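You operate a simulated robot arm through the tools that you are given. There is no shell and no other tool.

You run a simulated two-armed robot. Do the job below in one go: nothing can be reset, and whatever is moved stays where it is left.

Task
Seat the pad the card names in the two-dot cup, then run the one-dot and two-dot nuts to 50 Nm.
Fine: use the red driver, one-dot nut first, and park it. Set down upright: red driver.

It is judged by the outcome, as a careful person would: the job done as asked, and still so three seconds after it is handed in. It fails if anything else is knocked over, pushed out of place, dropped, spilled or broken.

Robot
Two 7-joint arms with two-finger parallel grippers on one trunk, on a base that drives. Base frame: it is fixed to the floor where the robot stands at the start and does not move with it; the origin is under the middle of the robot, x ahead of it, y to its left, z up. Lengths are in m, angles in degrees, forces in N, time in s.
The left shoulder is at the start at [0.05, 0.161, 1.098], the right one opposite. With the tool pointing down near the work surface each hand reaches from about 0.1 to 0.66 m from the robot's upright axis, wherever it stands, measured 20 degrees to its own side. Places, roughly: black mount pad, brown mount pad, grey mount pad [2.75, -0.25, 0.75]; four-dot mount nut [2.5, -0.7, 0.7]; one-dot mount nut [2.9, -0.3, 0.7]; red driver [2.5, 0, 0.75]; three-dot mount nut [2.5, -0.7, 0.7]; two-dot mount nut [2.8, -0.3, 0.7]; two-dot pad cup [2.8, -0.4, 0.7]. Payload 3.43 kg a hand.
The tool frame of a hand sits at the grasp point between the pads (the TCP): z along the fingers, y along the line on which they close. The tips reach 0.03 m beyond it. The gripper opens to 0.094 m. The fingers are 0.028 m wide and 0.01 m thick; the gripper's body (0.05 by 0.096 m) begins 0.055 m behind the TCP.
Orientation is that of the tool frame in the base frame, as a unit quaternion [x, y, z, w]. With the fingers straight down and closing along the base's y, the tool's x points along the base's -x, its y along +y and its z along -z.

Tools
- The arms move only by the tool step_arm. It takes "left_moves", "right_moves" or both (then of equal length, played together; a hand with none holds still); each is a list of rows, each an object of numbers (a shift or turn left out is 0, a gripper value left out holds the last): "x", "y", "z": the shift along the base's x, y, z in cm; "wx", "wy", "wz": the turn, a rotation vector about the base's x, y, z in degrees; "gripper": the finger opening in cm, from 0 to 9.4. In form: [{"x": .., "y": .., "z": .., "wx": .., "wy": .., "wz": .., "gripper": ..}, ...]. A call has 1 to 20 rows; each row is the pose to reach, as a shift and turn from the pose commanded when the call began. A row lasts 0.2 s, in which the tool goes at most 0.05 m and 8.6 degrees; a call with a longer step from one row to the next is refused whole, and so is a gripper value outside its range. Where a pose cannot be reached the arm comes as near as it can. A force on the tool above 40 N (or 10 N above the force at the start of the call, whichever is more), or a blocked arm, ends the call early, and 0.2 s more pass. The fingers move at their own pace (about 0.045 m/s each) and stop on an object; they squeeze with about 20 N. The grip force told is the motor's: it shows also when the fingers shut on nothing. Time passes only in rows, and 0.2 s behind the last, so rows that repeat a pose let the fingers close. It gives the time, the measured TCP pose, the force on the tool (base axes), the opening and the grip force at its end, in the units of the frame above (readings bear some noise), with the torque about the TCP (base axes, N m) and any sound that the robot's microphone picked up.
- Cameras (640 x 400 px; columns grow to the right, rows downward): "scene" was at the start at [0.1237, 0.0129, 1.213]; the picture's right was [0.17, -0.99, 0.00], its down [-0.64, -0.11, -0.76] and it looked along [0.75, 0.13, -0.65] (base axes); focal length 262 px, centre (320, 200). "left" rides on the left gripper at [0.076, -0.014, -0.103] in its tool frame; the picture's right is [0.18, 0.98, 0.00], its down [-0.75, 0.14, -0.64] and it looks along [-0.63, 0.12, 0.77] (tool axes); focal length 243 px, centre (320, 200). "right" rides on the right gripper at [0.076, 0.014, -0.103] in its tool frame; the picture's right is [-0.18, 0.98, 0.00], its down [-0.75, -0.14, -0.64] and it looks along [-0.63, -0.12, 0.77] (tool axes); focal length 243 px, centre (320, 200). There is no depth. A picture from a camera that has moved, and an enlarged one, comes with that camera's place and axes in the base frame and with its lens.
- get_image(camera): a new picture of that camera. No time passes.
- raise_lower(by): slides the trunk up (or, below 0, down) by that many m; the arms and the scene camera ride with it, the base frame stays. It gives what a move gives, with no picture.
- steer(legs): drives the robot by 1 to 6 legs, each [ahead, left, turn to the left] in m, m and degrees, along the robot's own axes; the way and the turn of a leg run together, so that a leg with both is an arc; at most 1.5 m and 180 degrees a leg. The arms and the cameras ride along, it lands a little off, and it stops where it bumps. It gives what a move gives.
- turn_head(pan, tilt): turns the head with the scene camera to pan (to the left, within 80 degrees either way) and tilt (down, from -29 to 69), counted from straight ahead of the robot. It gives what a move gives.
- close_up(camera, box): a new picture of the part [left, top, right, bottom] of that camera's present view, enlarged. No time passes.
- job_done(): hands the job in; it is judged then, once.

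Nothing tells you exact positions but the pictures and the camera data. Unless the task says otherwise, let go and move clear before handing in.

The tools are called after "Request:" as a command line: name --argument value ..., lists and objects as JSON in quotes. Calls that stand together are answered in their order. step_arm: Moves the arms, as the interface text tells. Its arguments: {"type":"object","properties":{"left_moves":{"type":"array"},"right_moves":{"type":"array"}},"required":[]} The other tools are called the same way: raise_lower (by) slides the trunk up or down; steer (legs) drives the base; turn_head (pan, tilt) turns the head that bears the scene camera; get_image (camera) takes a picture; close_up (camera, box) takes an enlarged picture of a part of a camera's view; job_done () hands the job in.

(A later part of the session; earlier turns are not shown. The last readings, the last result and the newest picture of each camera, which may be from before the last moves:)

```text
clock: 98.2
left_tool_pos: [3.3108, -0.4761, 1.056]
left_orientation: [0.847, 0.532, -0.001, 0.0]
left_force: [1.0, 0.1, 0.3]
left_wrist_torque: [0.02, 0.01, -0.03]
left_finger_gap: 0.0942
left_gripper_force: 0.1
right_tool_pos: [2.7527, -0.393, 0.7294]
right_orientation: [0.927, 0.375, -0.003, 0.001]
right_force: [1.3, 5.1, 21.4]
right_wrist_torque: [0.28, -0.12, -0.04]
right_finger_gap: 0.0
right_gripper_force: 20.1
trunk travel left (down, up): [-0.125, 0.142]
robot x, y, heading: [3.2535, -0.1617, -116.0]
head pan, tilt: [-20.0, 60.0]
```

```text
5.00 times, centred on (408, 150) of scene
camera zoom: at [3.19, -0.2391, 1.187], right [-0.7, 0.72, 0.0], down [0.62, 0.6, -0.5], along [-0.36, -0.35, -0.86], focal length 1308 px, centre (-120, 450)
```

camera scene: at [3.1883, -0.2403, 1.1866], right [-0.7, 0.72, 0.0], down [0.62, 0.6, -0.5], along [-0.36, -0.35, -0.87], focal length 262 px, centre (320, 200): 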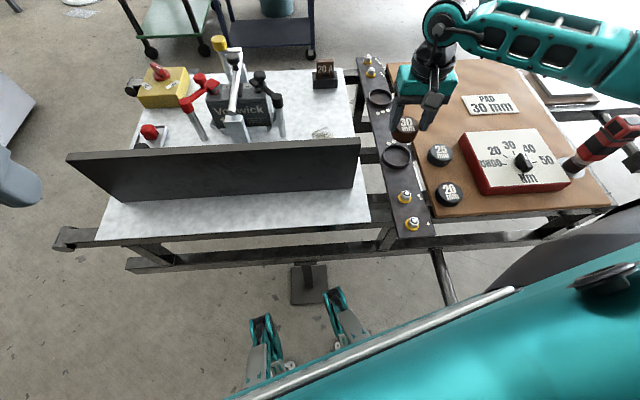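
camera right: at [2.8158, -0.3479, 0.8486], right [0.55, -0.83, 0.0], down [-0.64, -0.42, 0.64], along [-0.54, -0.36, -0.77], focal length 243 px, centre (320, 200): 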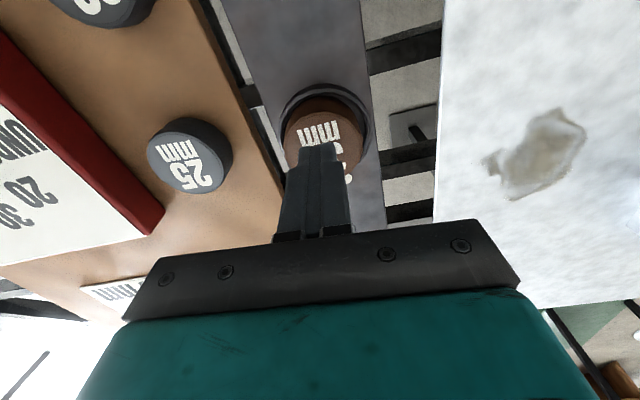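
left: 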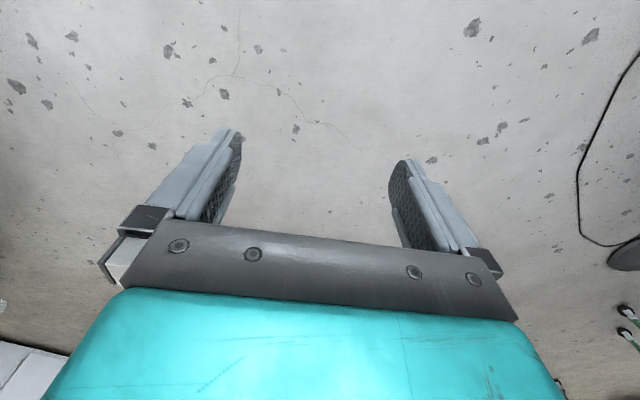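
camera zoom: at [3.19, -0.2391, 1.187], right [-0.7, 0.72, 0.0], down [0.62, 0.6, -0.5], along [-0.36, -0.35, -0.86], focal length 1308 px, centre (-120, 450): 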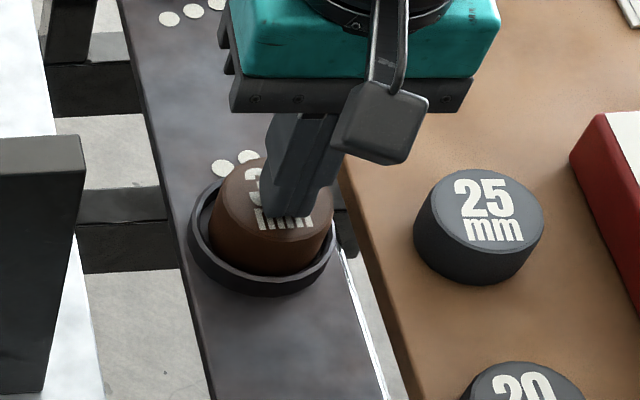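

Contact came at fingertip height 0.699 m, so the pad top is 30 mm above the cup floor and it's fully seated. I'll lift away, and look at my base legs before repositioning for the dial and driver.

Request:
step_arm --right_moves '[{"z": 1}, {"z": 4}, {"z": 8}, {"z": 12}, {"z": 16}, {"z": 20}, {"z": 24}]'

Request:
close_up --camera "scene" --box '[200, 240, 460, 400]'

Request:
close_up --camera "scene" --box '[360, 110, 456, 190]'

```text
clock: 99.8
left_tool_pos: [3.31, -0.4775, 1.0547]
left_orientation: [0.847, 0.532, 0.001, 0.0]
left_force: [0.4, -0.2, -0.7]
left_wrist_torque: [0.02, 0.01, 0.03]
left_finger_gap: 0.0941
left_gripper_force: 0.2
right_tool_pos: [2.7529, -0.3925, 0.9664]
right_orientation: [0.927, 0.376, 0.0, 0.0]
right_force: [-0.3, -0.7, 0.0]
right_wrist_torque: [-0.04, 0.01, 0.02]
right_finger_gap: 0.0002
right_gripper_force: 20.3
trunk travel left (down, up): [-0.125, 0.142]
robot x, y, heading: [3.2531, -0.1573, -115.7]
head pan, tilt: [-20.0, 60.0]
```

```text
2.46 times, centred on (330, 320) of scene
camera zoom: at [3.1886, -0.2403, 1.1865], right [-0.7, 0.72, 0.0], down [0.62, 0.6, -0.5], along [-0.36, -0.35, -0.87], focal length 644 px, centre (295, -95)
```

zoom: 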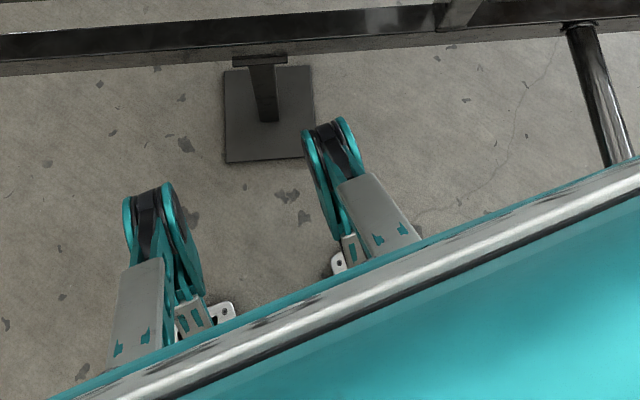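

```text
5.00 times, centred on (408, 150) of scene
camera zoom: at [3.1886, -0.2403, 1.1865], right [-0.7, 0.72, 0.0], down [0.62, 0.6, -0.5], along [-0.36, -0.35, -0.87], focal length 1308 px, centre (-120, 450)
```

zoom: 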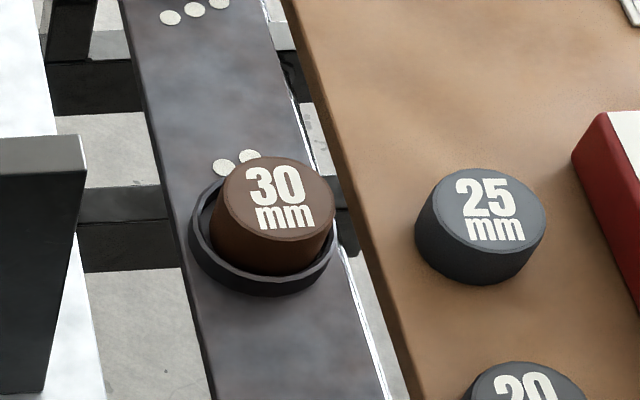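

The pad is flat in its cup. Next I'll back off a little, turn back square to the table and slide right, in front of the dial and driver.

Request:
step_arm --right_moves '[{"z": 4}, {"z": 5}]'

Request:
steer --legs '[[-0.1, 0, 0], [0, 0, -20], [0, -0.39, 0]]'

Request:
turn_head --pan 0 --tilt 60

Request:
get_image --camera "scene"

Request:
get_image --camera "right"

```text
clock: 100.4
left_tool_pos: [3.3101, -0.4783, 1.0549]
left_orientation: [0.847, 0.532, 0.0, -0.001]
left_force: [0.8, -0.1, 0.4]
left_wrist_torque: [-0.01, 0.0, -0.02]
left_finger_gap: 0.0941
left_gripper_force: 0.0
right_tool_pos: [2.7529, -0.3924, 1.0163]
right_orientation: [0.927, 0.376, 0.0, -0.001]
right_force: [0.4, -0.3, 0.7]
right_wrist_torque: [-0.02, 0.01, -0.02]
right_finger_gap: 0.0
right_gripper_force: 19.7
trunk travel left (down, up): [-0.125, 0.142]
robot x, y, heading: [3.2528, -0.1547, -115.8]
head pan, tilt: [-20.0, 60.0]
```

```text
clock: 104.3
left_tool_pos: [3.1949, -0.3314, 1.0544]
left_orientation: [0.926, 0.377, 0.0, 0.0]
left_force: [0.3, -0.6, -0.7]
left_wrist_torque: [0.0, -0.01, 0.01]
left_finger_gap: 0.0941
left_gripper_force: 0.0
right_tool_pos: [2.7013, -0.0604, 1.017]
right_orientation: [0.978, 0.209, 0.0, 0.001]
right_force: [0.3, -0.1, -0.1]
right_wrist_torque: [-0.02, 0.0, 0.02]
right_finger_gap: 0.0001
right_gripper_force: 20.0
trunk travel left (down, up): [-0.125, 0.142]
robot x, y, heading: [3.2529, -0.0122, -136.1]
head pan, tilt: [-20.0, 60.0]
stopped in leg 3: the robot was blocked; the commanded pose is now the measured one
```

```text
clock: 105.2
left_tool_pos: [3.1952, -0.3305, 1.0547]
left_orientation: [0.927, 0.376, 0.0, 0.0]
left_force: [0.4, 0.3, 0.2]
left_wrist_torque: [-0.01, 0.02, 0.0]
left_finger_gap: 0.0941
left_gripper_force: 0.0
right_tool_pos: [2.7004, -0.0603, 1.0157]
right_orientation: [0.978, 0.208, 0.0, 0.0]
right_force: [0.5, 0.2, -0.1]
right_wrist_torque: [0.01, -0.01, 0.02]
right_finger_gap: 0.0
right_gripper_force: 20.2
trunk travel left (down, up): [-0.125, 0.142]
robot x, y, heading: [3.2521, -0.0139, -135.9]
head pan, tilt: [0.0, 60.0]
```

```text
taken
camera scene: at [3.1756, -0.0857, 1.1866], right [-0.7, 0.72, 0.0], down [0.62, 0.6, -0.5], along [-0.36, -0.35, -0.87], focal length 262 px, centre (320, 200)
```

scene: 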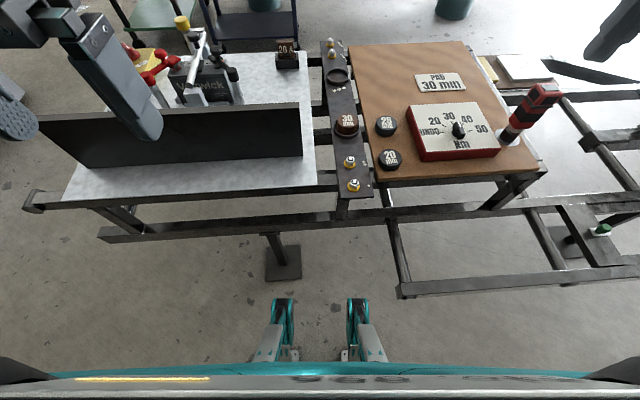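

```text
taken
camera right: at [2.7743, -0.0418, 1.1181], right [0.23, -0.97, 0.0], down [-0.74, -0.18, 0.64], along [-0.63, -0.15, -0.77], focal length 243 px, centre (320, 200)
```

right: 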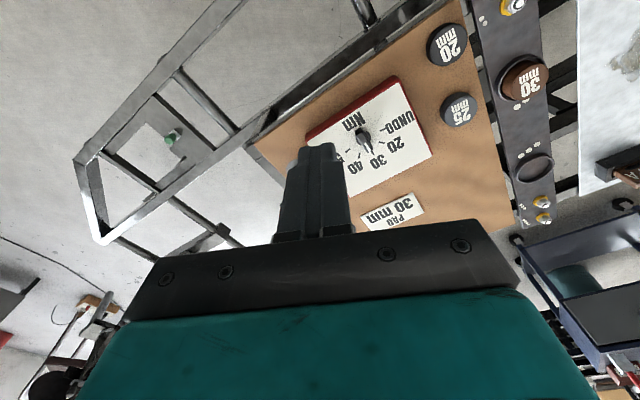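

The slide right stopped early, so something on my base touches the frame. I'll look closely at the area around the front-right wheel and the rail corner.

Request:
close_up --camera "scene" --box '[250, 220, 480, 400]'

Request:
turn_head --pan -60 --tilt 60

Request:
get_image --camera "scene"

```text
2.22 times, centred on (365, 310) of scene
camera zoom: at [3.1756, -0.0857, 1.1866], right [-0.7, 0.72, 0.0], down [0.62, 0.6, -0.5], along [-0.36, -0.35, -0.87], focal length 582 px, centre (220, -44)
```

zoom: 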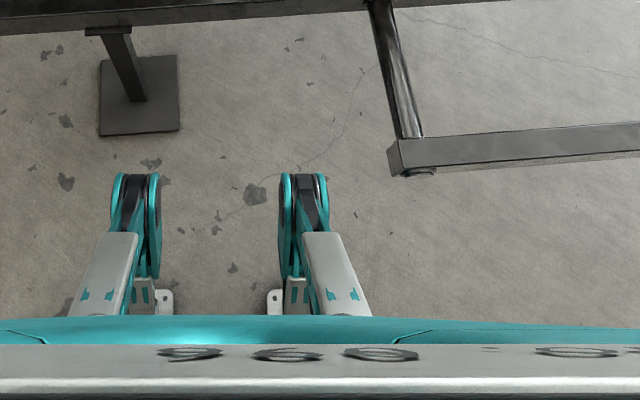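

```text
clock: 106.5
left_tool_pos: [3.1951, -0.3312, 1.0546]
left_orientation: [0.926, 0.376, 0.0, 0.0]
left_force: [0.7, 0.5, -0.3]
left_wrist_torque: [0.03, 0.02, 0.02]
left_finger_gap: 0.0941
left_gripper_force: 0.0
right_tool_pos: [2.699, -0.0603, 1.0175]
right_orientation: [0.978, 0.209, -0.001, 0.0]
right_force: [0.3, 0.5, -0.6]
right_wrist_torque: [0.03, 0.02, -0.03]
right_finger_gap: 0.0
right_gripper_force: 20.5
trunk travel left (down, up): [-0.125, 0.142]
robot x, y, heading: [3.2516, -0.0142, -135.9]
head pan, tilt: [-60.0, 60.0]
```

```text
taken
camera scene: at [3.1594, -0.0211, 1.1866], right [0.27, 0.96, 0.0], down [0.83, -0.24, -0.5], along [-0.48, 0.14, -0.87], focal length 262 px, centre (320, 200)
```

scene: 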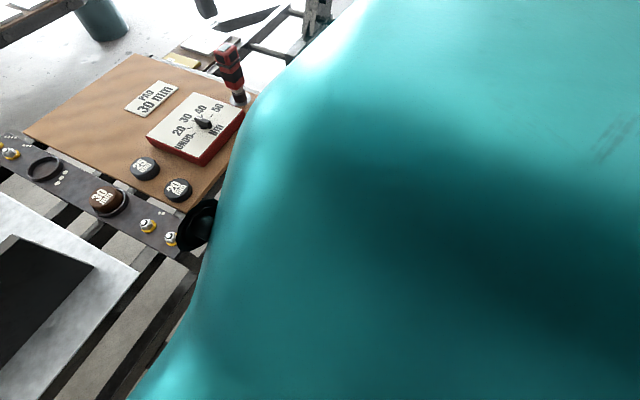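

Request:
steer --legs '[[-0.12, 0, 0], [0, -0.42, 0]]'

Request:
turn_head --pan 0 --tilt 60

Request:
get_image --camera "scene"

```text
clock: 111.5
left_tool_pos: [2.9914, 0.0511, 1.0543]
left_orientation: [0.925, 0.379, 0.0, 0.0]
left_force: [-0.8, -0.9, 0.4]
left_wrist_torque: [0.01, -0.01, 0.03]
left_finger_gap: 0.094
left_gripper_force: 0.0
right_tool_pos: [2.4949, 0.3178, 1.0157]
right_orientation: [0.977, 0.212, -0.001, 0.0]
right_force: [0.4, 0.1, 0.6]
right_wrist_torque: [-0.02, 0.01, 0.01]
right_finger_gap: 0.0
right_gripper_force: 20.3
trunk travel left (down, up): [-0.125, 0.142]
robot x, y, heading: [3.0477, 0.3739, -135.7]
head pan, tilt: [-60.0, 60.0]
```

```text
clock: 112.8
left_tool_pos: [2.9929, 0.0514, 1.0538]
left_orientation: [0.926, 0.378, 0.0, 0.0]
left_force: [-0.7, 0.3, 0.8]
left_wrist_torque: [-0.01, 0.03, 0.01]
left_finger_gap: 0.0941
left_gripper_force: 0.0
right_tool_pos: [2.4951, 0.3182, 1.0157]
right_orientation: [0.977, 0.211, -0.002, 0.001]
right_force: [-0.6, 0.1, 0.4]
right_wrist_torque: [-0.01, 0.0, 0.01]
right_finger_gap: 0.0
right_gripper_force: 19.7
trunk travel left (down, up): [-0.125, 0.142]
robot x, y, heading: [3.0448, 0.3716, -135.6]
head pan, tilt: [0.0, 60.0]
```

```text
taken
camera scene: at [2.9708, 0.2964, 1.1866], right [-0.7, 0.71, 0.0], down [0.62, 0.61, -0.5], along [-0.36, -0.35, -0.87], focal length 262 px, centre (320, 200)
```

scene: 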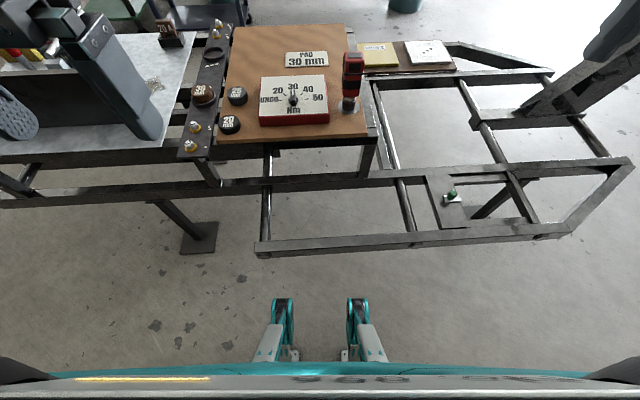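

Request:
steer --legs '[[0.09, 0, 0]]'

Request:
get_image --camera "scene"

```text
clock: 113.8
left_tool_pos: [2.9606, 0.0206, 1.054]
left_orientation: [0.925, 0.381, -0.001, 0.0]
left_force: [0.0, 1.3, 0.6]
left_wrist_torque: [-0.01, 0.0, 0.02]
left_finger_gap: 0.0939
left_gripper_force: 0.1
right_tool_pos: [2.4638, 0.2857, 1.0164]
right_orientation: [0.977, 0.213, -0.001, 0.001]
right_force: [-0.3, 0.4, 0.3]
right_wrist_torque: [0.04, 0.02, 0.0]
right_finger_gap: 0.0001
right_gripper_force: 19.7
trunk travel left (down, up): [-0.125, 0.142]
robot x, y, heading: [3.0136, 0.3418, -135.5]
head pan, tilt: [0.0, 60.0]
stopped in leg 1: the robot was blocked; the commanded pose is now the measured one
```

```text
taken
camera scene: at [2.9395, 0.2661, 1.1867], right [-0.7, 0.71, 0.0], down [0.62, 0.61, -0.5], along [-0.36, -0.35, -0.87], focal length 262 px, centre (320, 200)
```

scene: 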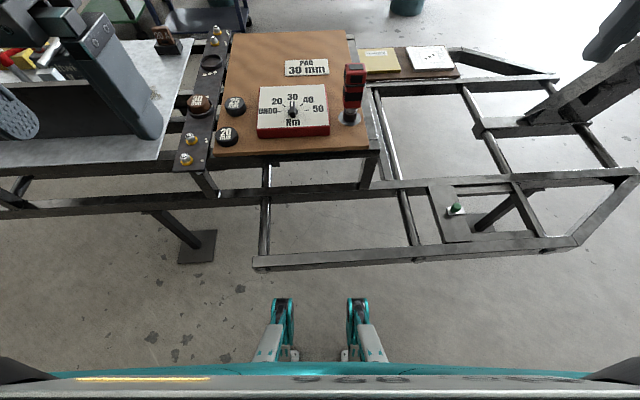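

The base can't come nearer than about 0.34 m to the rail. From here I'll back off 2 cm and turn left, so my right shoulder leads toward the dial and the driver.

Request:
steer --legs '[[-0.02, 0, 0], [0, 0, 48]]'

Request:
turn_head --pan -48 --tilt 50

Request:
get_image --camera "scene"

Request:
get_image --camera "right"

```text
clock: 116.8
left_tool_pos: [3.2282, 0.0977, 1.055]
left_orientation: [0.694, 0.72, 0.0, -0.001]
left_force: [-0.4, 0.6, -1.0]
left_wrist_torque: [0.01, -0.01, 0.01]
left_finger_gap: 0.0942
left_gripper_force: 0.0
right_tool_pos: [2.6966, -0.0868, 1.0157]
right_orientation: [0.809, 0.587, 0.0, 0.0]
right_force: [-0.3, 0.7, -0.5]
right_wrist_torque: [-0.01, 0.01, 0.01]
right_finger_gap: 0.0003
right_gripper_force: 19.8
trunk travel left (down, up): [-0.125, 0.142]
robot x, y, heading: [3.028, 0.3554, -88.1]
head pan, tilt: [0.0, 60.0]
```

```text
clock: 117.9
left_tool_pos: [3.2286, 0.0956, 1.0537]
left_orientation: [0.694, 0.72, 0.0, -0.001]
left_force: [-0.3, -0.7, -0.3]
left_wrist_torque: [0.02, 0.0, 0.02]
left_finger_gap: 0.0943
left_gripper_force: 0.1
right_tool_pos: [2.697, -0.0871, 1.015]
right_orientation: [0.809, 0.588, -0.001, 0.0]
right_force: [-0.1, 0.2, 0.9]
right_wrist_torque: [-0.01, -0.01, 0.0]
right_finger_gap: 0.0
right_gripper_force: 20.0
trunk travel left (down, up): [-0.125, 0.142]
robot x, y, heading: [3.0312, 0.359, -88.3]
head pan, tilt: [-48.0, 50.0]
```

```text
taken
camera scene: at [2.9751, 0.2609, 1.1991], right [-0.69, 0.72, 0.0], down [0.55, 0.53, -0.64], along [-0.46, -0.45, -0.77], focal length 262 px, centre (320, 200)
```

scene: 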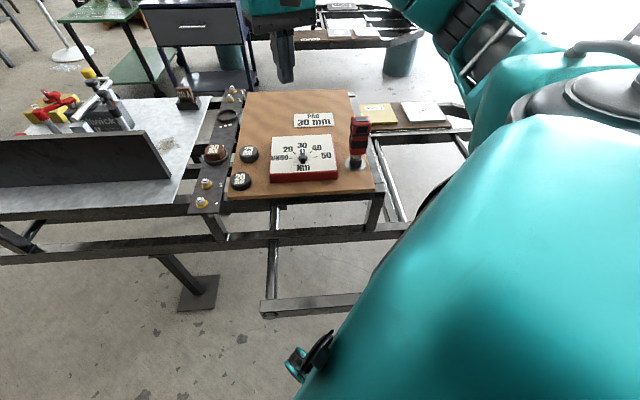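

```text
taken
camera right: at [2.732, -0.0193, 1.1177], right [0.88, -0.48, 0.0], down [-0.37, -0.67, 0.64], along [-0.31, -0.56, -0.77], focal length 243 px, centre (320, 200)
```

right: 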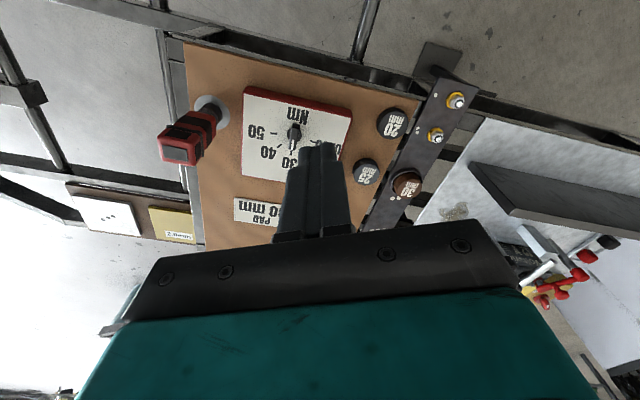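

Now I have a good view of the dial and driver. Zooming in on both.

Request:
close_up --camera "scene" --box '[264, 105, 392, 185]'

Request:
close_up --camera "right" --box '[140, 70, 364, 210]'

Request:
close_up --camera "scene" --box '[274, 130, 338, 180]'

```text
5.00 times, centred on (328, 145) of scene
camera zoom: at [2.9751, 0.2609, 1.1991], right [-0.69, 0.72, 0.0], down [0.55, 0.53, -0.64], along [-0.46, -0.45, -0.77], focal length 1308 px, centre (280, 475)
```

zoom: 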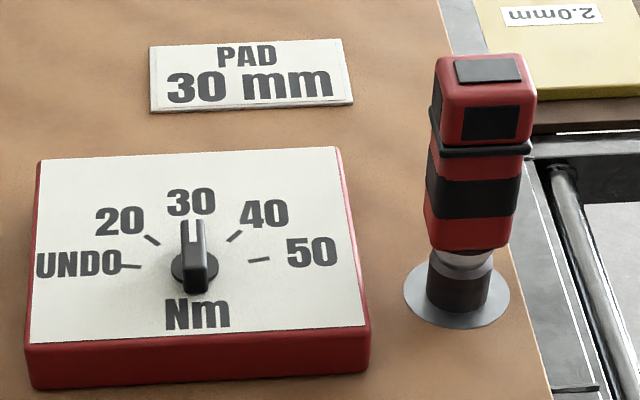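

```text
2.86 times, centred on (252, 140) of right
camera zoom: at [2.732, -0.0193, 1.1177], right [0.88, -0.48, 0.0], down [-0.37, -0.67, 0.64], along [-0.31, -0.56, -0.77], focal length 693 px, centre (514, 371)
```

zoom: 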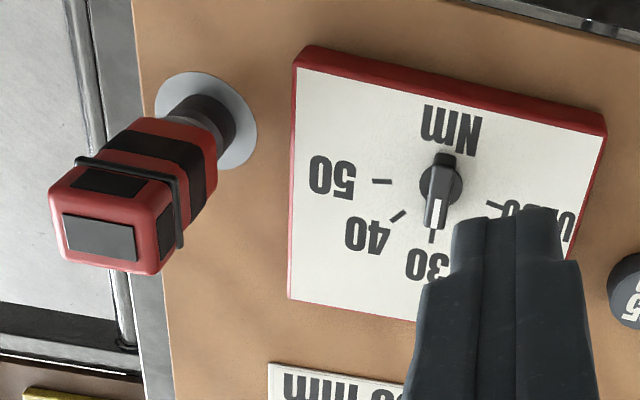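

```text
8.00 times, centred on (306, 155) of scene
camera zoom: at [2.9751, 0.2609, 1.1991], right [-0.69, 0.72, 0.0], down [0.55, 0.53, -0.64], along [-0.46, -0.45, -0.77], focal length 2093 px, centre (432, 560)
```

zoom: 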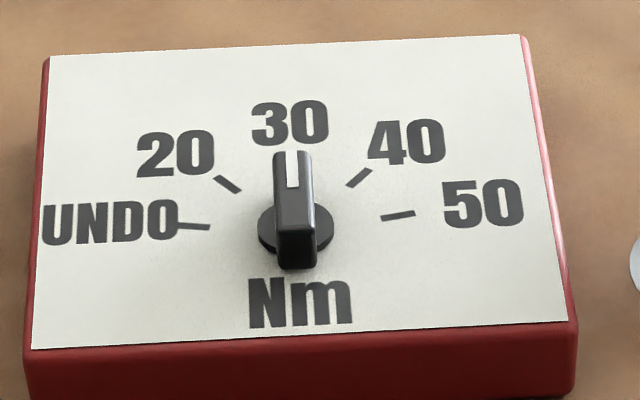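

The pointer is at 30 and the ticks are 45° apart, so it needs a 90° clockwise turn to 50. I'll bring the right hand above the knob at about (2.595, -0.171) with the fingers lined up across the bar.

Request:
step_arm --right_moves '[{"x": -2, "y": -1.7, "z": -3, "wz": -5, "gripper": 1}, {"x": -4, "y": -3.3, "z": -6, "wz": -10, "gripper": 2}, {"x": -6.2, "y": -5, "z": -9, "wz": -15, "gripper": 3}, {"x": -8.2, "y": -6.7, "z": -12, "wz": -20, "gripper": 4}, {"x": -10.2, "y": -8.3, "z": -15, "wz": -24, "gripper": 4}, {"x": -10.2, "y": -8.3, "z": -17, "wz": -24, "gripper": 4}]'

Request:
get_image --camera "right"

Request:
get_image --camera "scene"

```text
clock: 119.3
left_tool_pos: [3.2285, 0.0971, 1.0545]
left_orientation: [0.694, 0.72, 0.001, -0.001]
left_force: [-0.3, 0.0, -0.1]
left_wrist_torque: [0.0, -0.03, -0.01]
left_finger_gap: 0.094
left_gripper_force: 0.1
right_tool_pos: [2.5943, -0.1708, 0.8465]
right_orientation: [0.914, 0.407, 0.0, 0.0]
right_force: [0.0, 0.9, 0.1]
right_wrist_torque: [-0.03, 0.01, 0.01]
right_finger_gap: 0.0403
right_gripper_force: 0.1
trunk travel left (down, up): [-0.125, 0.142]
robot x, y, heading: [3.032, 0.3555, -88.1]
head pan, tilt: [-48.0, 50.0]
```

```text
taken
camera right: at [2.6556, -0.1234, 0.9487], right [0.61, -0.79, 0.0], down [-0.61, -0.46, 0.64], along [-0.51, -0.39, -0.77], focal length 243 px, centre (320, 200)
```

right: 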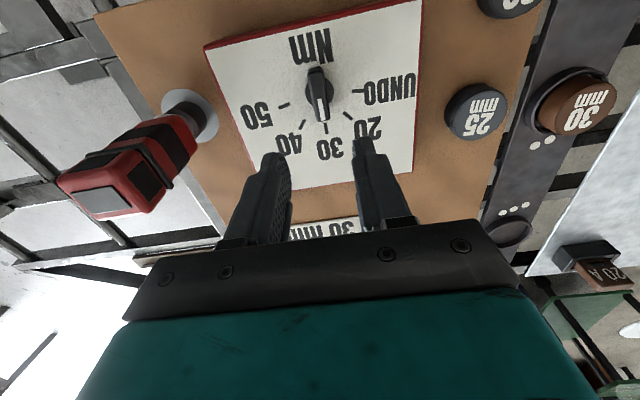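

```text
taken
camera scene: at [2.975, 0.2609, 1.1992], right [-0.69, 0.72, 0.0], down [0.55, 0.53, -0.64], along [-0.46, -0.45, -0.77], focal length 262 px, centre (320, 200)
```

scene: 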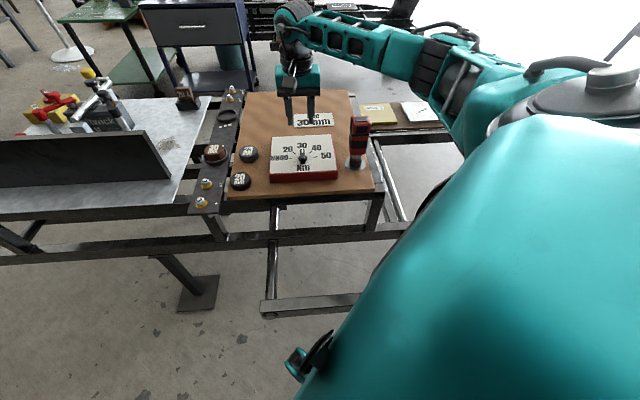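

Request:
close_up --camera "right" --box '[256, 40, 384, 140]'

```text
4.00 times, centred on (320, 90) of right
camera zoom: at [2.6556, -0.1234, 0.9487], right [0.61, -0.79, 0.0], down [-0.61, -0.46, 0.64], along [-0.51, -0.39, -0.77], focal length 970 px, centre (320, 640)
```

zoom: 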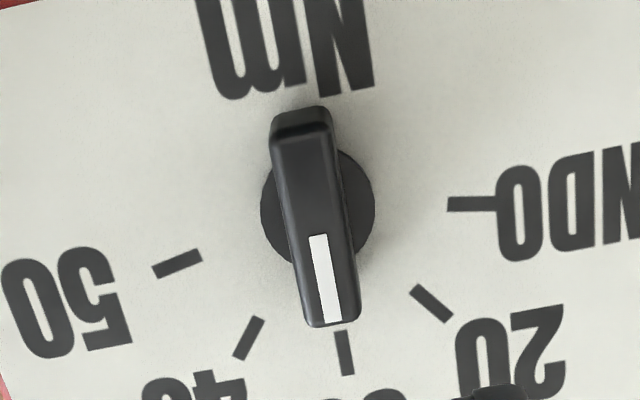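

The bar is aligned with the fingers; its centre is about 6 mm nearer me. I'll correct and lower around the bar.

Request:
step_arm --right_moves '[{"x": 0.4, "y": 0.45, "z": -4}, {"x": 0.4, "y": 0.45, "z": -8}, {"x": 0.4, "y": 0.45, "z": -9.7}, {"x": 0.4, "y": 0.45, "z": -9.7}]'

Request:
get_image --camera "right"

Request:
close_up --camera "scene" --box '[264, 105, 360, 185]'

```text
clock: 120.3
left_tool_pos: [3.2278, 0.097, 1.0548]
left_orientation: [0.695, 0.719, 0.001, 0.0]
left_force: [0.1, 0.3, -0.4]
left_wrist_torque: [-0.01, 0.01, -0.02]
left_finger_gap: 0.0938
left_gripper_force: 0.0
right_tool_pos: [2.5978, -0.1656, 0.7489]
right_orientation: [0.914, 0.407, 0.001, 0.001]
right_force: [-0.4, -0.2, -0.3]
right_wrist_torque: [0.02, -0.01, 0.02]
right_finger_gap: 0.0399
right_gripper_force: 0.1
trunk travel left (down, up): [-0.125, 0.142]
robot x, y, heading: [3.0264, 0.3563, -88.2]
head pan, tilt: [-48.0, 50.0]
```

```text
taken
camera right: at [2.6594, -0.1187, 0.8509], right [0.61, -0.79, 0.0], down [-0.61, -0.47, 0.64], along [-0.51, -0.39, -0.77], focal length 243 px, centre (320, 200)
```

right: 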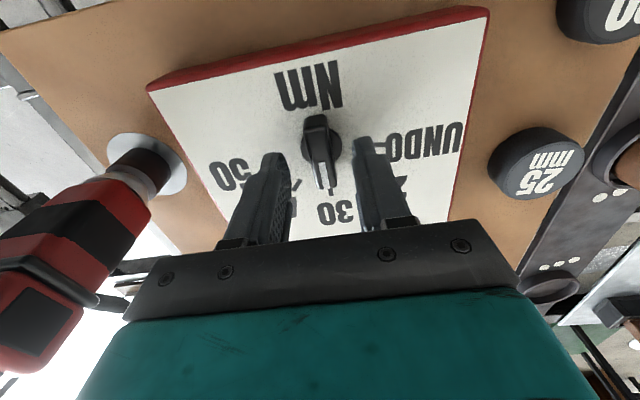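

```text
5.00 times, centred on (312, 145) of scene
camera zoom: at [2.975, 0.2609, 1.1991], right [-0.69, 0.72, 0.0], down [0.55, 0.53, -0.64], along [-0.46, -0.45, -0.77], focal length 1308 px, centre (360, 475)
```

zoom: 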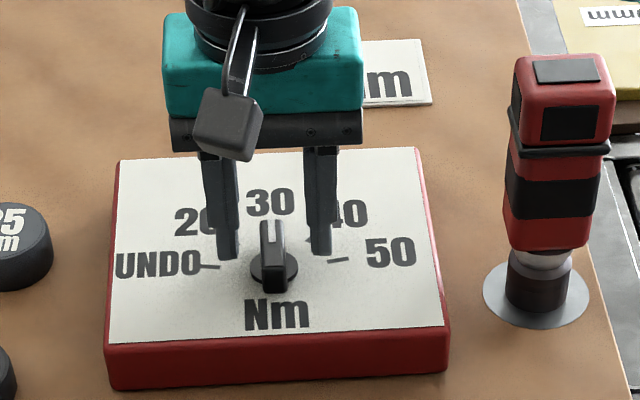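

Request:
step_arm --right_moves '[{"z": -0.7}, {"z": -1.2}, {"z": -1.2, "gripper": 2}, {"z": -1.2, "gripper": 1}, {"z": -1.2, "gripper": 0.8}, {"z": -1.2, "gripper": 0.8}]'

Request:
get_image --camera "right"

Request:
close_up --camera "scene" --box '[264, 105, 360, 185]'

```text
clock: 121.7
left_tool_pos: [3.2283, 0.0971, 1.0532]
left_orientation: [0.694, 0.72, 0.001, -0.001]
left_force: [0.3, 0.4, 0.7]
left_wrist_torque: [0.01, 0.01, -0.02]
left_finger_gap: 0.0937
left_gripper_force: 0.1
right_tool_pos: [2.6003, -0.1667, 0.7371]
right_orientation: [0.913, 0.407, 0.0, 0.001]
right_force: [4.1, -4.0, -1.4]
right_wrist_torque: [-0.28, 0.42, -0.02]
right_finger_gap: 0.014
right_gripper_force: 45.2
trunk travel left (down, up): [-0.125, 0.142]
robot x, y, heading: [3.0301, 0.3546, -88.1]
head pan, tilt: [-48.0, 50.0]
```

```text
taken
camera right: at [2.66, -0.1195, 0.8389], right [0.61, -0.79, 0.0], down [-0.61, -0.46, 0.64], along [-0.51, -0.39, -0.77], focal length 243 px, centre (320, 200)
```

right: 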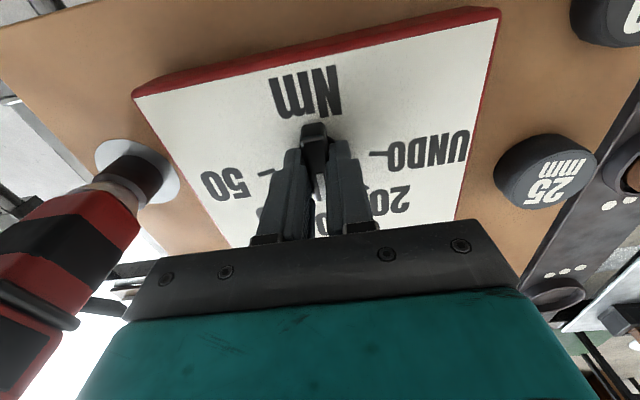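

```text
5.00 times, centred on (312, 145) of scene
camera zoom: at [2.9752, 0.2605, 1.1991], right [-0.69, 0.72, 0.0], down [0.55, 0.53, -0.64], along [-0.46, -0.45, -0.77], focal length 1308 px, centre (360, 475)
```

zoom: 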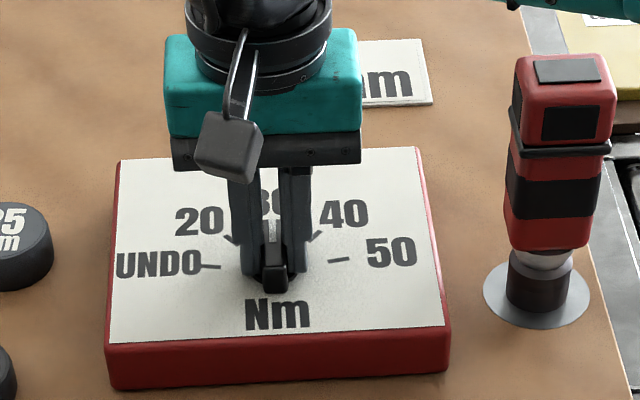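

The bar is gripped. I'll turn it clockwise 45° first and check.

Request:
step_arm --right_moves '[{"x": 0.1, "y": -0.1, "wz": -5}, {"x": 0.1, "y": -0.1, "wz": -12}, {"x": 0.1, "y": -0.1, "wz": -19}, {"x": 0.1, "y": -0.1, "wz": -26}, {"x": 0.1, "y": -0.1, "wz": -33}, {"x": 0.1, "y": -0.1, "wz": -40}, {"x": 0.1, "y": -0.1, "wz": -45}, {"x": 0.1, "y": -0.1, "wz": -45}]'

Request:
get_image --camera "right"

Request:
close_up --camera "scene" --box '[264, 105, 360, 185]'

```text
clock: 123.5
left_tool_pos: [3.2284, 0.0973, 1.0543]
left_orientation: [0.694, 0.72, 0.0, -0.001]
left_force: [-0.4, -0.8, -0.2]
left_wrist_torque: [-0.01, 0.02, 0.0]
left_finger_gap: 0.0942
left_gripper_force: 0.0
right_tool_pos: [2.5992, -0.1663, 0.7375]
right_orientation: [1.0, 0.024, 0.0, -0.001]
right_force: [1.1, 14.9, 3.4]
right_wrist_torque: [0.36, -1.06, 0.04]
right_finger_gap: 0.0139
right_gripper_force: 44.9
trunk travel left (down, up): [-0.125, 0.142]
robot x, y, heading: [3.0292, 0.3529, -88.2]
head pan, tilt: [-48.0, 50.0]
```

```text
taken
camera right: at [2.6748, -0.1761, 0.8388], right [-0.14, -0.99, 0.0], down [-0.76, 0.1, 0.64], along [-0.64, 0.09, -0.77], focal length 243 px, centre (320, 200)
```

right: 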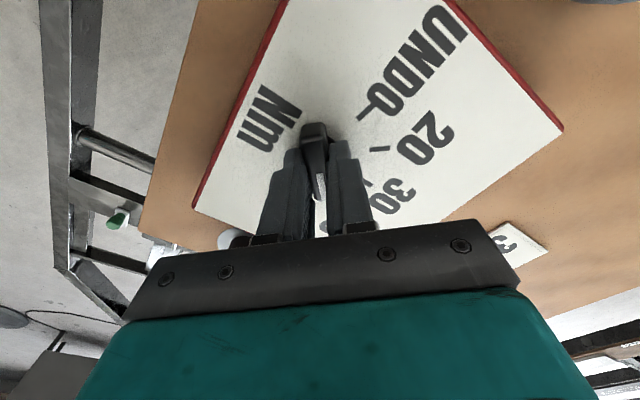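

```text
5.00 times, centred on (312, 145) of scene
camera zoom: at [2.975, 0.2622, 1.1993], right [-0.69, 0.72, 0.0], down [0.55, 0.53, -0.64], along [-0.46, -0.45, -0.77], focal length 1308 px, centre (360, 475)
```

zoom: 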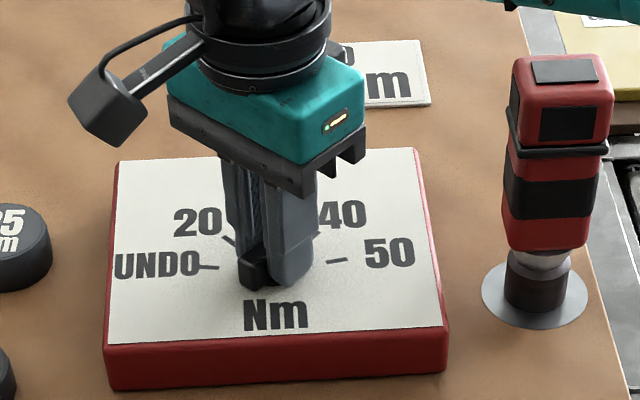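

It turned to about 40 with a small side force, so the knob's axis is a couple of mm off my TCP. I'll shift slightly and continue toward 50.

Request:
step_arm --right_moves '[{"x": 0.1, "y": 0.1, "wz": -2}, {"x": 0.15, "y": 0.2, "wz": -8}, {"x": 0.15, "y": 0.2, "wz": -15}, {"x": 0.15, "y": 0.2, "wz": -22}, {"x": 0.15, "y": 0.2, "wz": -29}, {"x": 0.15, "y": 0.2, "wz": -36}, {"x": 0.15, "y": 0.2, "wz": -42}, {"x": 0.15, "y": 0.2, "wz": -45}, {"x": 0.15, "y": 0.2, "wz": -45}]'

Request:
get_image --camera "right"

Request:
close_up --camera "scene" --box '[264, 105, 360, 185]'

```text
clock: 125.5
left_tool_pos: [3.2283, 0.0968, 1.0543]
left_orientation: [0.694, 0.72, 0.0, 0.0]
left_force: [0.4, 0.4, 0.4]
left_wrist_torque: [-0.05, 0.02, -0.02]
left_finger_gap: 0.0941
left_gripper_force: 0.0
right_tool_pos: [2.6002, -0.1641, 0.7361]
right_orientation: [0.934, -0.358, -0.001, 0.001]
right_force: [-9.6, 7.8, 3.0]
right_wrist_torque: [0.85, 0.95, 1.5]
right_finger_gap: 0.0152
right_gripper_force: 44.9
trunk travel left (down, up): [-0.125, 0.142]
robot x, y, heading: [3.0319, 0.3577, -88.2]
head pan, tilt: [-48.0, 50.0]
```

```text
taken
camera right: at [2.6461, -0.2258, 0.8388], right [-0.79, -0.61, 0.0], down [-0.46, 0.61, 0.64], along [-0.39, 0.51, -0.77], focal length 243 px, centre (320, 200)
```

right: 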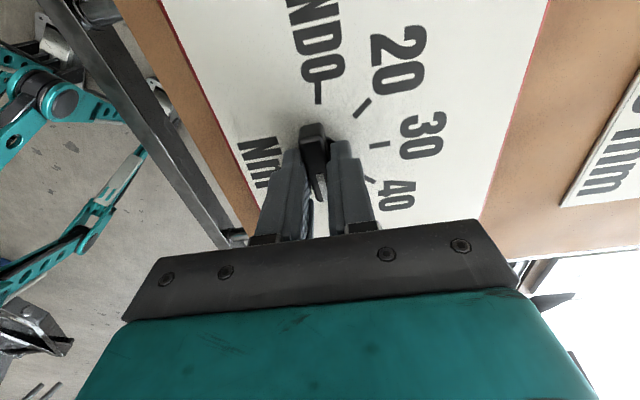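

```text
5.00 times, centred on (312, 145) of scene
camera zoom: at [2.9747, 0.2615, 1.1992], right [-0.69, 0.72, 0.0], down [0.55, 0.53, -0.64], along [-0.46, -0.45, -0.77], focal length 1308 px, centre (360, 475)
```

zoom: 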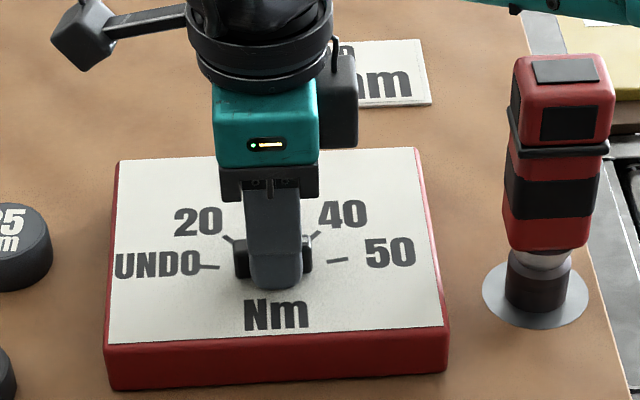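

Request:
step_arm --right_moves '[{"gripper": 2}, {"gripper": 4}, {"gripper": 4}, {"z": 3}, {"z": 7}, {"z": 10}, {"z": 13}]'

Request:
close_up --camera "scene" --box '[274, 130, 338, 180]'

Request:
get_image --camera "right"

```text
clock: 127.1
left_tool_pos: [3.2287, 0.0975, 1.054]
left_orientation: [0.694, 0.72, 0.0, 0.001]
left_force: [0.6, 0.1, -0.3]
left_wrist_torque: [-0.01, 0.04, -0.03]
left_finger_gap: 0.0939
left_gripper_force: 0.1
right_tool_pos: [2.5983, -0.164, 0.867]
right_orientation: [0.934, -0.358, 0.0, 0.0]
right_force: [0.1, 0.2, 0.8]
right_wrist_torque: [0.01, -0.01, 0.01]
right_finger_gap: 0.0398
right_gripper_force: 0.0
trunk travel left (down, up): [-0.125, 0.142]
robot x, y, heading: [3.0291, 0.3556, -88.0]
head pan, tilt: [-48.0, 50.0]
```

```text
8.00 times, centred on (306, 155) of scene
camera zoom: at [2.9751, 0.261, 1.1991], right [-0.69, 0.72, 0.0], down [0.55, 0.53, -0.64], along [-0.46, -0.45, -0.77], focal length 2093 px, centre (432, 560)
```

zoom: 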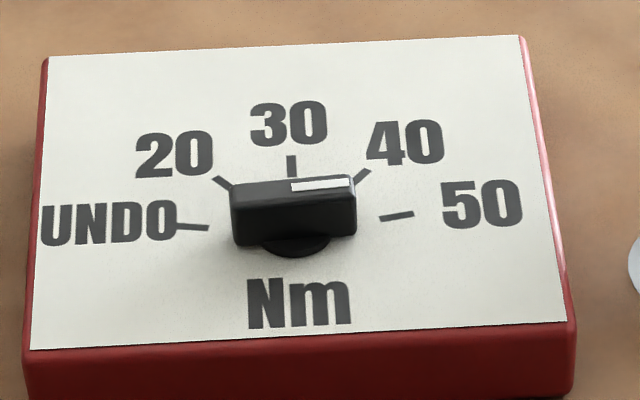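

```text
taken
camera right: at [2.6447, -0.2264, 0.9689], right [-0.79, -0.61, 0.0], down [-0.47, 0.61, 0.64], along [-0.39, 0.51, -0.77], focal length 243 px, centre (320, 200)
```

right: 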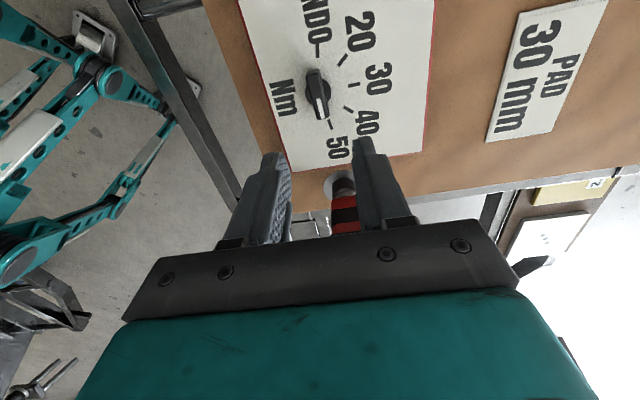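

Request:
close_up --camera "right" --box '[256, 40, 400, 150]'

```text
3.64 times, centred on (328, 95) of right
camera zoom: at [2.6447, -0.2264, 0.9689], right [-0.79, -0.61, 0.0], down [-0.47, 0.61, 0.64], along [-0.39, 0.51, -0.77], focal length 882 px, centre (291, 582)
```

zoom: 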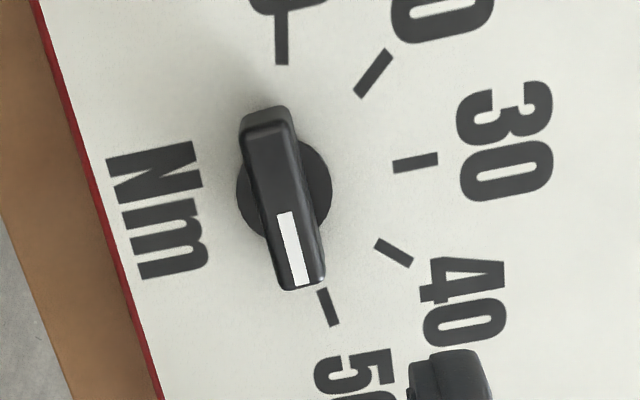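

Measuring the ticks shows they are 40° apart, so my 90° turn put the pointer about 10° past the 50 mark. I'll re-grip and turn it back 10°.

Request:
step_arm --right_moves '[{"x": 0.1, "z": -4}, {"x": 0.1, "z": -8}, {"x": 0.1, "z": -12}, {"x": 0.1, "z": -13}, {"x": 0.1, "z": -13, "gripper": 2}, {"x": 0.1, "z": -13, "gripper": 1.2}, {"x": 0.1, "z": -13, "gripper": 1.0}, {"x": 0.1, "z": -13, "gripper": 1.0}, {"x": 0.1, "z": -13, "wz": 4}, {"x": 0.1, "z": -13, "wz": 8}, {"x": 0.1, "z": -13, "wz": 10}, {"x": 0.1, "z": -13, "wz": 10}]'

```text
clock: 129.7
left_tool_pos: [3.2267, 0.0961, 1.0541]
left_orientation: [0.694, 0.72, 0.0, 0.0]
left_force: [0.1, -0.4, -0.1]
left_wrist_torque: [0.02, 0.0, 0.05]
left_finger_gap: 0.094
left_gripper_force: 0.0
right_tool_pos: [2.6002, -0.1656, 0.7362]
right_orientation: [0.961, -0.276, -0.001, 0.001]
right_force: [-5.5, -8.0, -4.7]
right_wrist_torque: [0.1, 0.39, 0.01]
right_finger_gap: 0.0139
right_gripper_force: 45.3
trunk travel left (down, up): [-0.125, 0.142]
robot x, y, heading: [3.0284, 0.3558, -88.1]
head pan, tilt: [-48.0, 50.0]
```

Request:
step_arm --right_moves '[{"gripper": 2}, {"gripper": 4}, {"gripper": 4}, {"z": 3}, {"z": 7}, {"z": 10}, {"z": 13}]'

Request:
close_up --camera "right" --box '[256, 40, 400, 150]'

Request:
close_up --camera "scene" --box '[274, 130, 338, 180]'

```text
clock: 131.3
left_tool_pos: [3.2277, 0.0973, 1.0551]
left_orientation: [0.694, 0.72, 0.0, 0.0]
left_force: [-0.2, -0.1, 0.1]
left_wrist_torque: [0.01, 0.02, 0.02]
left_finger_gap: 0.0938
left_gripper_force: 0.1
right_tool_pos: [2.6021, -0.165, 0.8673]
right_orientation: [0.961, -0.276, -0.001, 0.0]
right_force: [-0.1, 0.8, 0.4]
right_wrist_torque: [-0.01, 0.0, 0.01]
right_finger_gap: 0.0399
right_gripper_force: 0.2
trunk travel left (down, up): [-0.125, 0.142]
robot x, y, heading: [3.0324, 0.3545, -88.0]
head pan, tilt: [-48.0, 50.0]
```

```text
3.64 times, centred on (328, 95) of right
camera zoom: at [2.6572, -0.2174, 0.9686], right [-0.68, -0.74, 0.0], down [-0.56, 0.52, 0.64], along [-0.47, 0.43, -0.77], focal length 882 px, centre (291, 582)
```

zoom: 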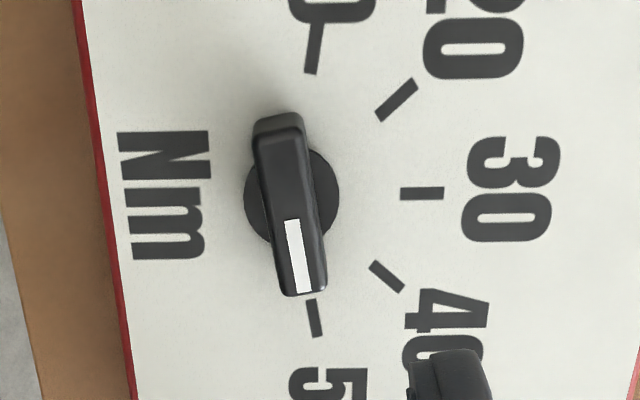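

```text
8.00 times, centred on (306, 155) of scene
camera zoom: at [2.9751, 0.261, 1.1991], right [-0.69, 0.72, 0.0], down [0.55, 0.53, -0.64], along [-0.46, -0.45, -0.77], focal length 2093 px, centre (432, 560)
```

zoom: 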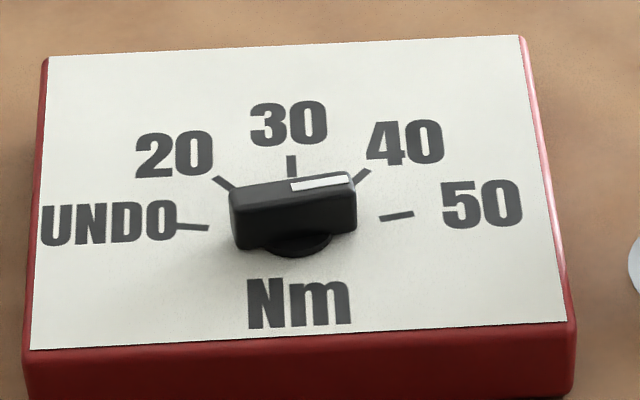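

The pointer now lines up with 50. Next I'll raise the hand, turn the wrist back and look at the red driver from above.

Request:
step_arm --right_moves '[{"z": 4, "wz": 8}, {"z": 8, "wz": 16}, {"z": 11, "wz": 24}, {"x": -1, "y": 1, "z": 11, "wz": 32}, {"x": -2, "y": 2, "z": 11, "wz": 40}, {"x": -4, "y": 4, "z": 11, "wz": 48}, {"x": -6, "y": 6, "z": 11, "wz": 56}, {"x": -8, "y": 8, "z": 11, "wz": 64}, {"x": -10, "y": 9.5, "z": 11, "wz": 72}, {"x": -11.3, "y": 10.3, "z": 11, "wz": 80}, {"x": -11.3, "y": 10.3, "z": 11, "wz": 80, "gripper": 7.5}]'

Request:
get_image --camera "right"

Request:
get_image --camera "scene"

```text
clock: 133.7
left_tool_pos: [3.2294, 0.0983, 1.0544]
left_orientation: [0.694, 0.72, 0.0, 0.0]
left_force: [-0.1, -0.3, -0.5]
left_wrist_torque: [-0.01, 0.04, 0.02]
left_finger_gap: 0.094
left_gripper_force: 0.0
right_tool_pos: [2.4868, -0.0616, 0.9764]
right_orientation: [0.913, 0.408, 0.001, 0.0]
right_force: [-0.7, 0.6, -0.6]
right_wrist_torque: [0.02, -0.01, 0.01]
right_finger_gap: 0.0745
right_gripper_force: 0.6
trunk travel left (down, up): [-0.125, 0.142]
robot x, y, heading: [3.031, 0.3527, -88.1]
head pan, tilt: [-48.0, 50.0]
```

```text
taken
camera right: at [2.5483, -0.0151, 1.0781], right [0.61, -0.79, 0.0], down [-0.61, -0.47, 0.64], along [-0.51, -0.39, -0.77], focal length 243 px, centre (320, 200)
```

right: 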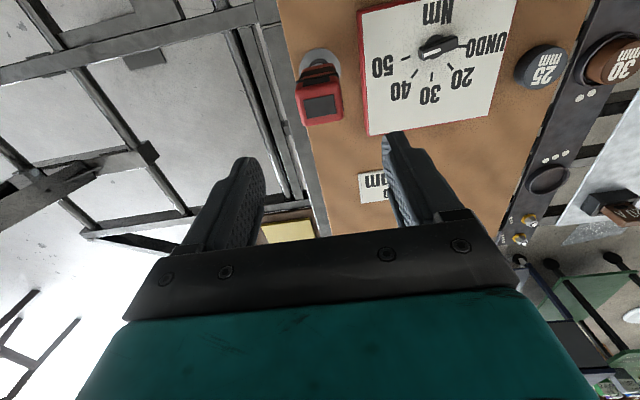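

```text
taken
camera scene: at [2.975, 0.2609, 1.1991], right [-0.69, 0.72, 0.0], down [0.55, 0.53, -0.64], along [-0.46, -0.45, -0.77], focal length 262 px, centre (320, 200)
```

scene: 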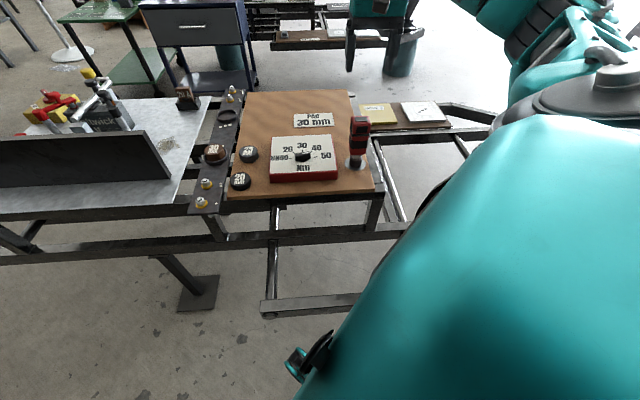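

Request:
close_up --camera "right" --box '[272, 30, 368, 140]'

Request:
close_up --camera "scene" --box '[336, 105, 384, 180]'

```text
3.64 times, centred on (320, 85) of right
camera zoom: at [2.5483, -0.0151, 1.0781], right [0.61, -0.79, 0.0], down [-0.61, -0.47, 0.64], along [-0.51, -0.39, -0.77], focal length 882 px, centre (320, 618)
```

zoom: 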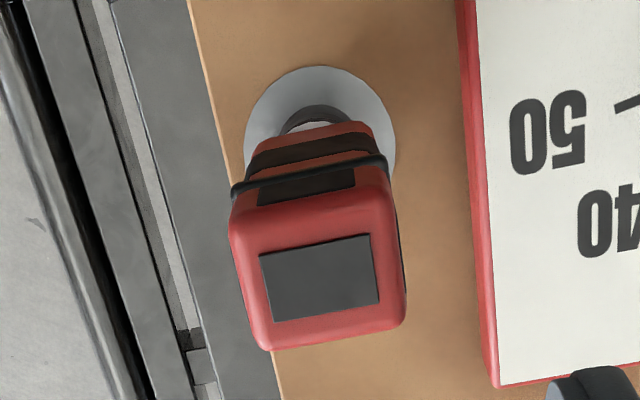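

```text
5.33 times, centred on (360, 142) of scene
camera zoom: at [2.975, 0.2609, 1.1991], right [-0.69, 0.72, 0.0], down [0.55, 0.53, -0.64], along [-0.46, -0.45, -0.77], focal length 1396 px, centre (107, 507)
```

zoom: 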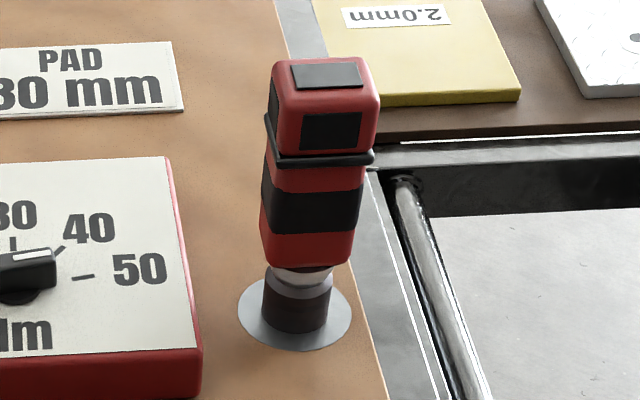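

The driver stands upright at about (2.484, -0.065), top at 0.836 m, and its box faces line up with my fingers. I'll lower around its body, keeping the palm above the cap.

Request:
step_arm --right_moves '[{"x": -0.33, "y": -0.37, "z": -4, "gripper": 8}, {"x": -0.33, "y": -0.37, "z": -8, "gripper": 8}, {"x": -0.33, "y": -0.37, "z": -11, "gripper": 8}, {"x": -0.33, "y": -0.37, "z": -11, "gripper": 8}]'

Request:
get_image --camera "right"

Request:
close_up --camera "scene" --box '[310, 70, 410, 180]'

```text
clock: 134.7
left_tool_pos: [3.2278, 0.0979, 1.0539]
left_orientation: [0.694, 0.72, 0.001, 0.0]
left_force: [0.3, -0.1, -0.1]
left_wrist_torque: [0.02, 0.0, -0.01]
left_finger_gap: 0.094
left_gripper_force: 0.1
right_tool_pos: [2.4846, -0.0669, 0.8652]
right_orientation: [0.913, 0.407, -0.001, 0.0]
right_force: [-0.2, -0.1, -0.4]
right_wrist_torque: [0.0, 0.01, 0.0]
right_finger_gap: 0.0799
right_gripper_force: 0.1
trunk travel left (down, up): [-0.125, 0.142]
robot x, y, heading: [3.0272, 0.3534, -88.1]
head pan, tilt: [-48.0, 50.0]
```

```text
taken
camera right: at [2.5458, -0.0196, 0.9674], right [0.61, -0.79, 0.0], down [-0.61, -0.46, 0.64], along [-0.51, -0.39, -0.77], focal length 243 px, centre (320, 200)
```

right: 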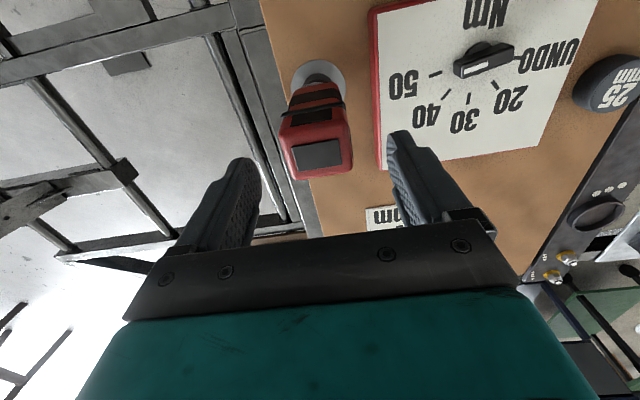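

```text
3.64 times, centred on (360, 125) of scene
camera zoom: at [2.975, 0.2609, 1.1992], right [-0.69, 0.72, 0.0], down [0.55, 0.53, -0.64], along [-0.46, -0.45, -0.77], focal length 952 px, centre (174, 473)
```

zoom: 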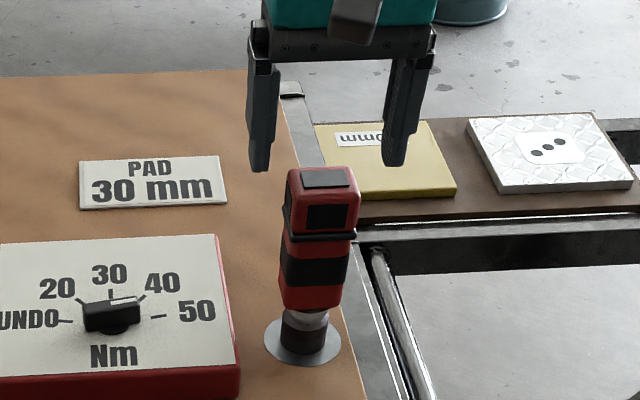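

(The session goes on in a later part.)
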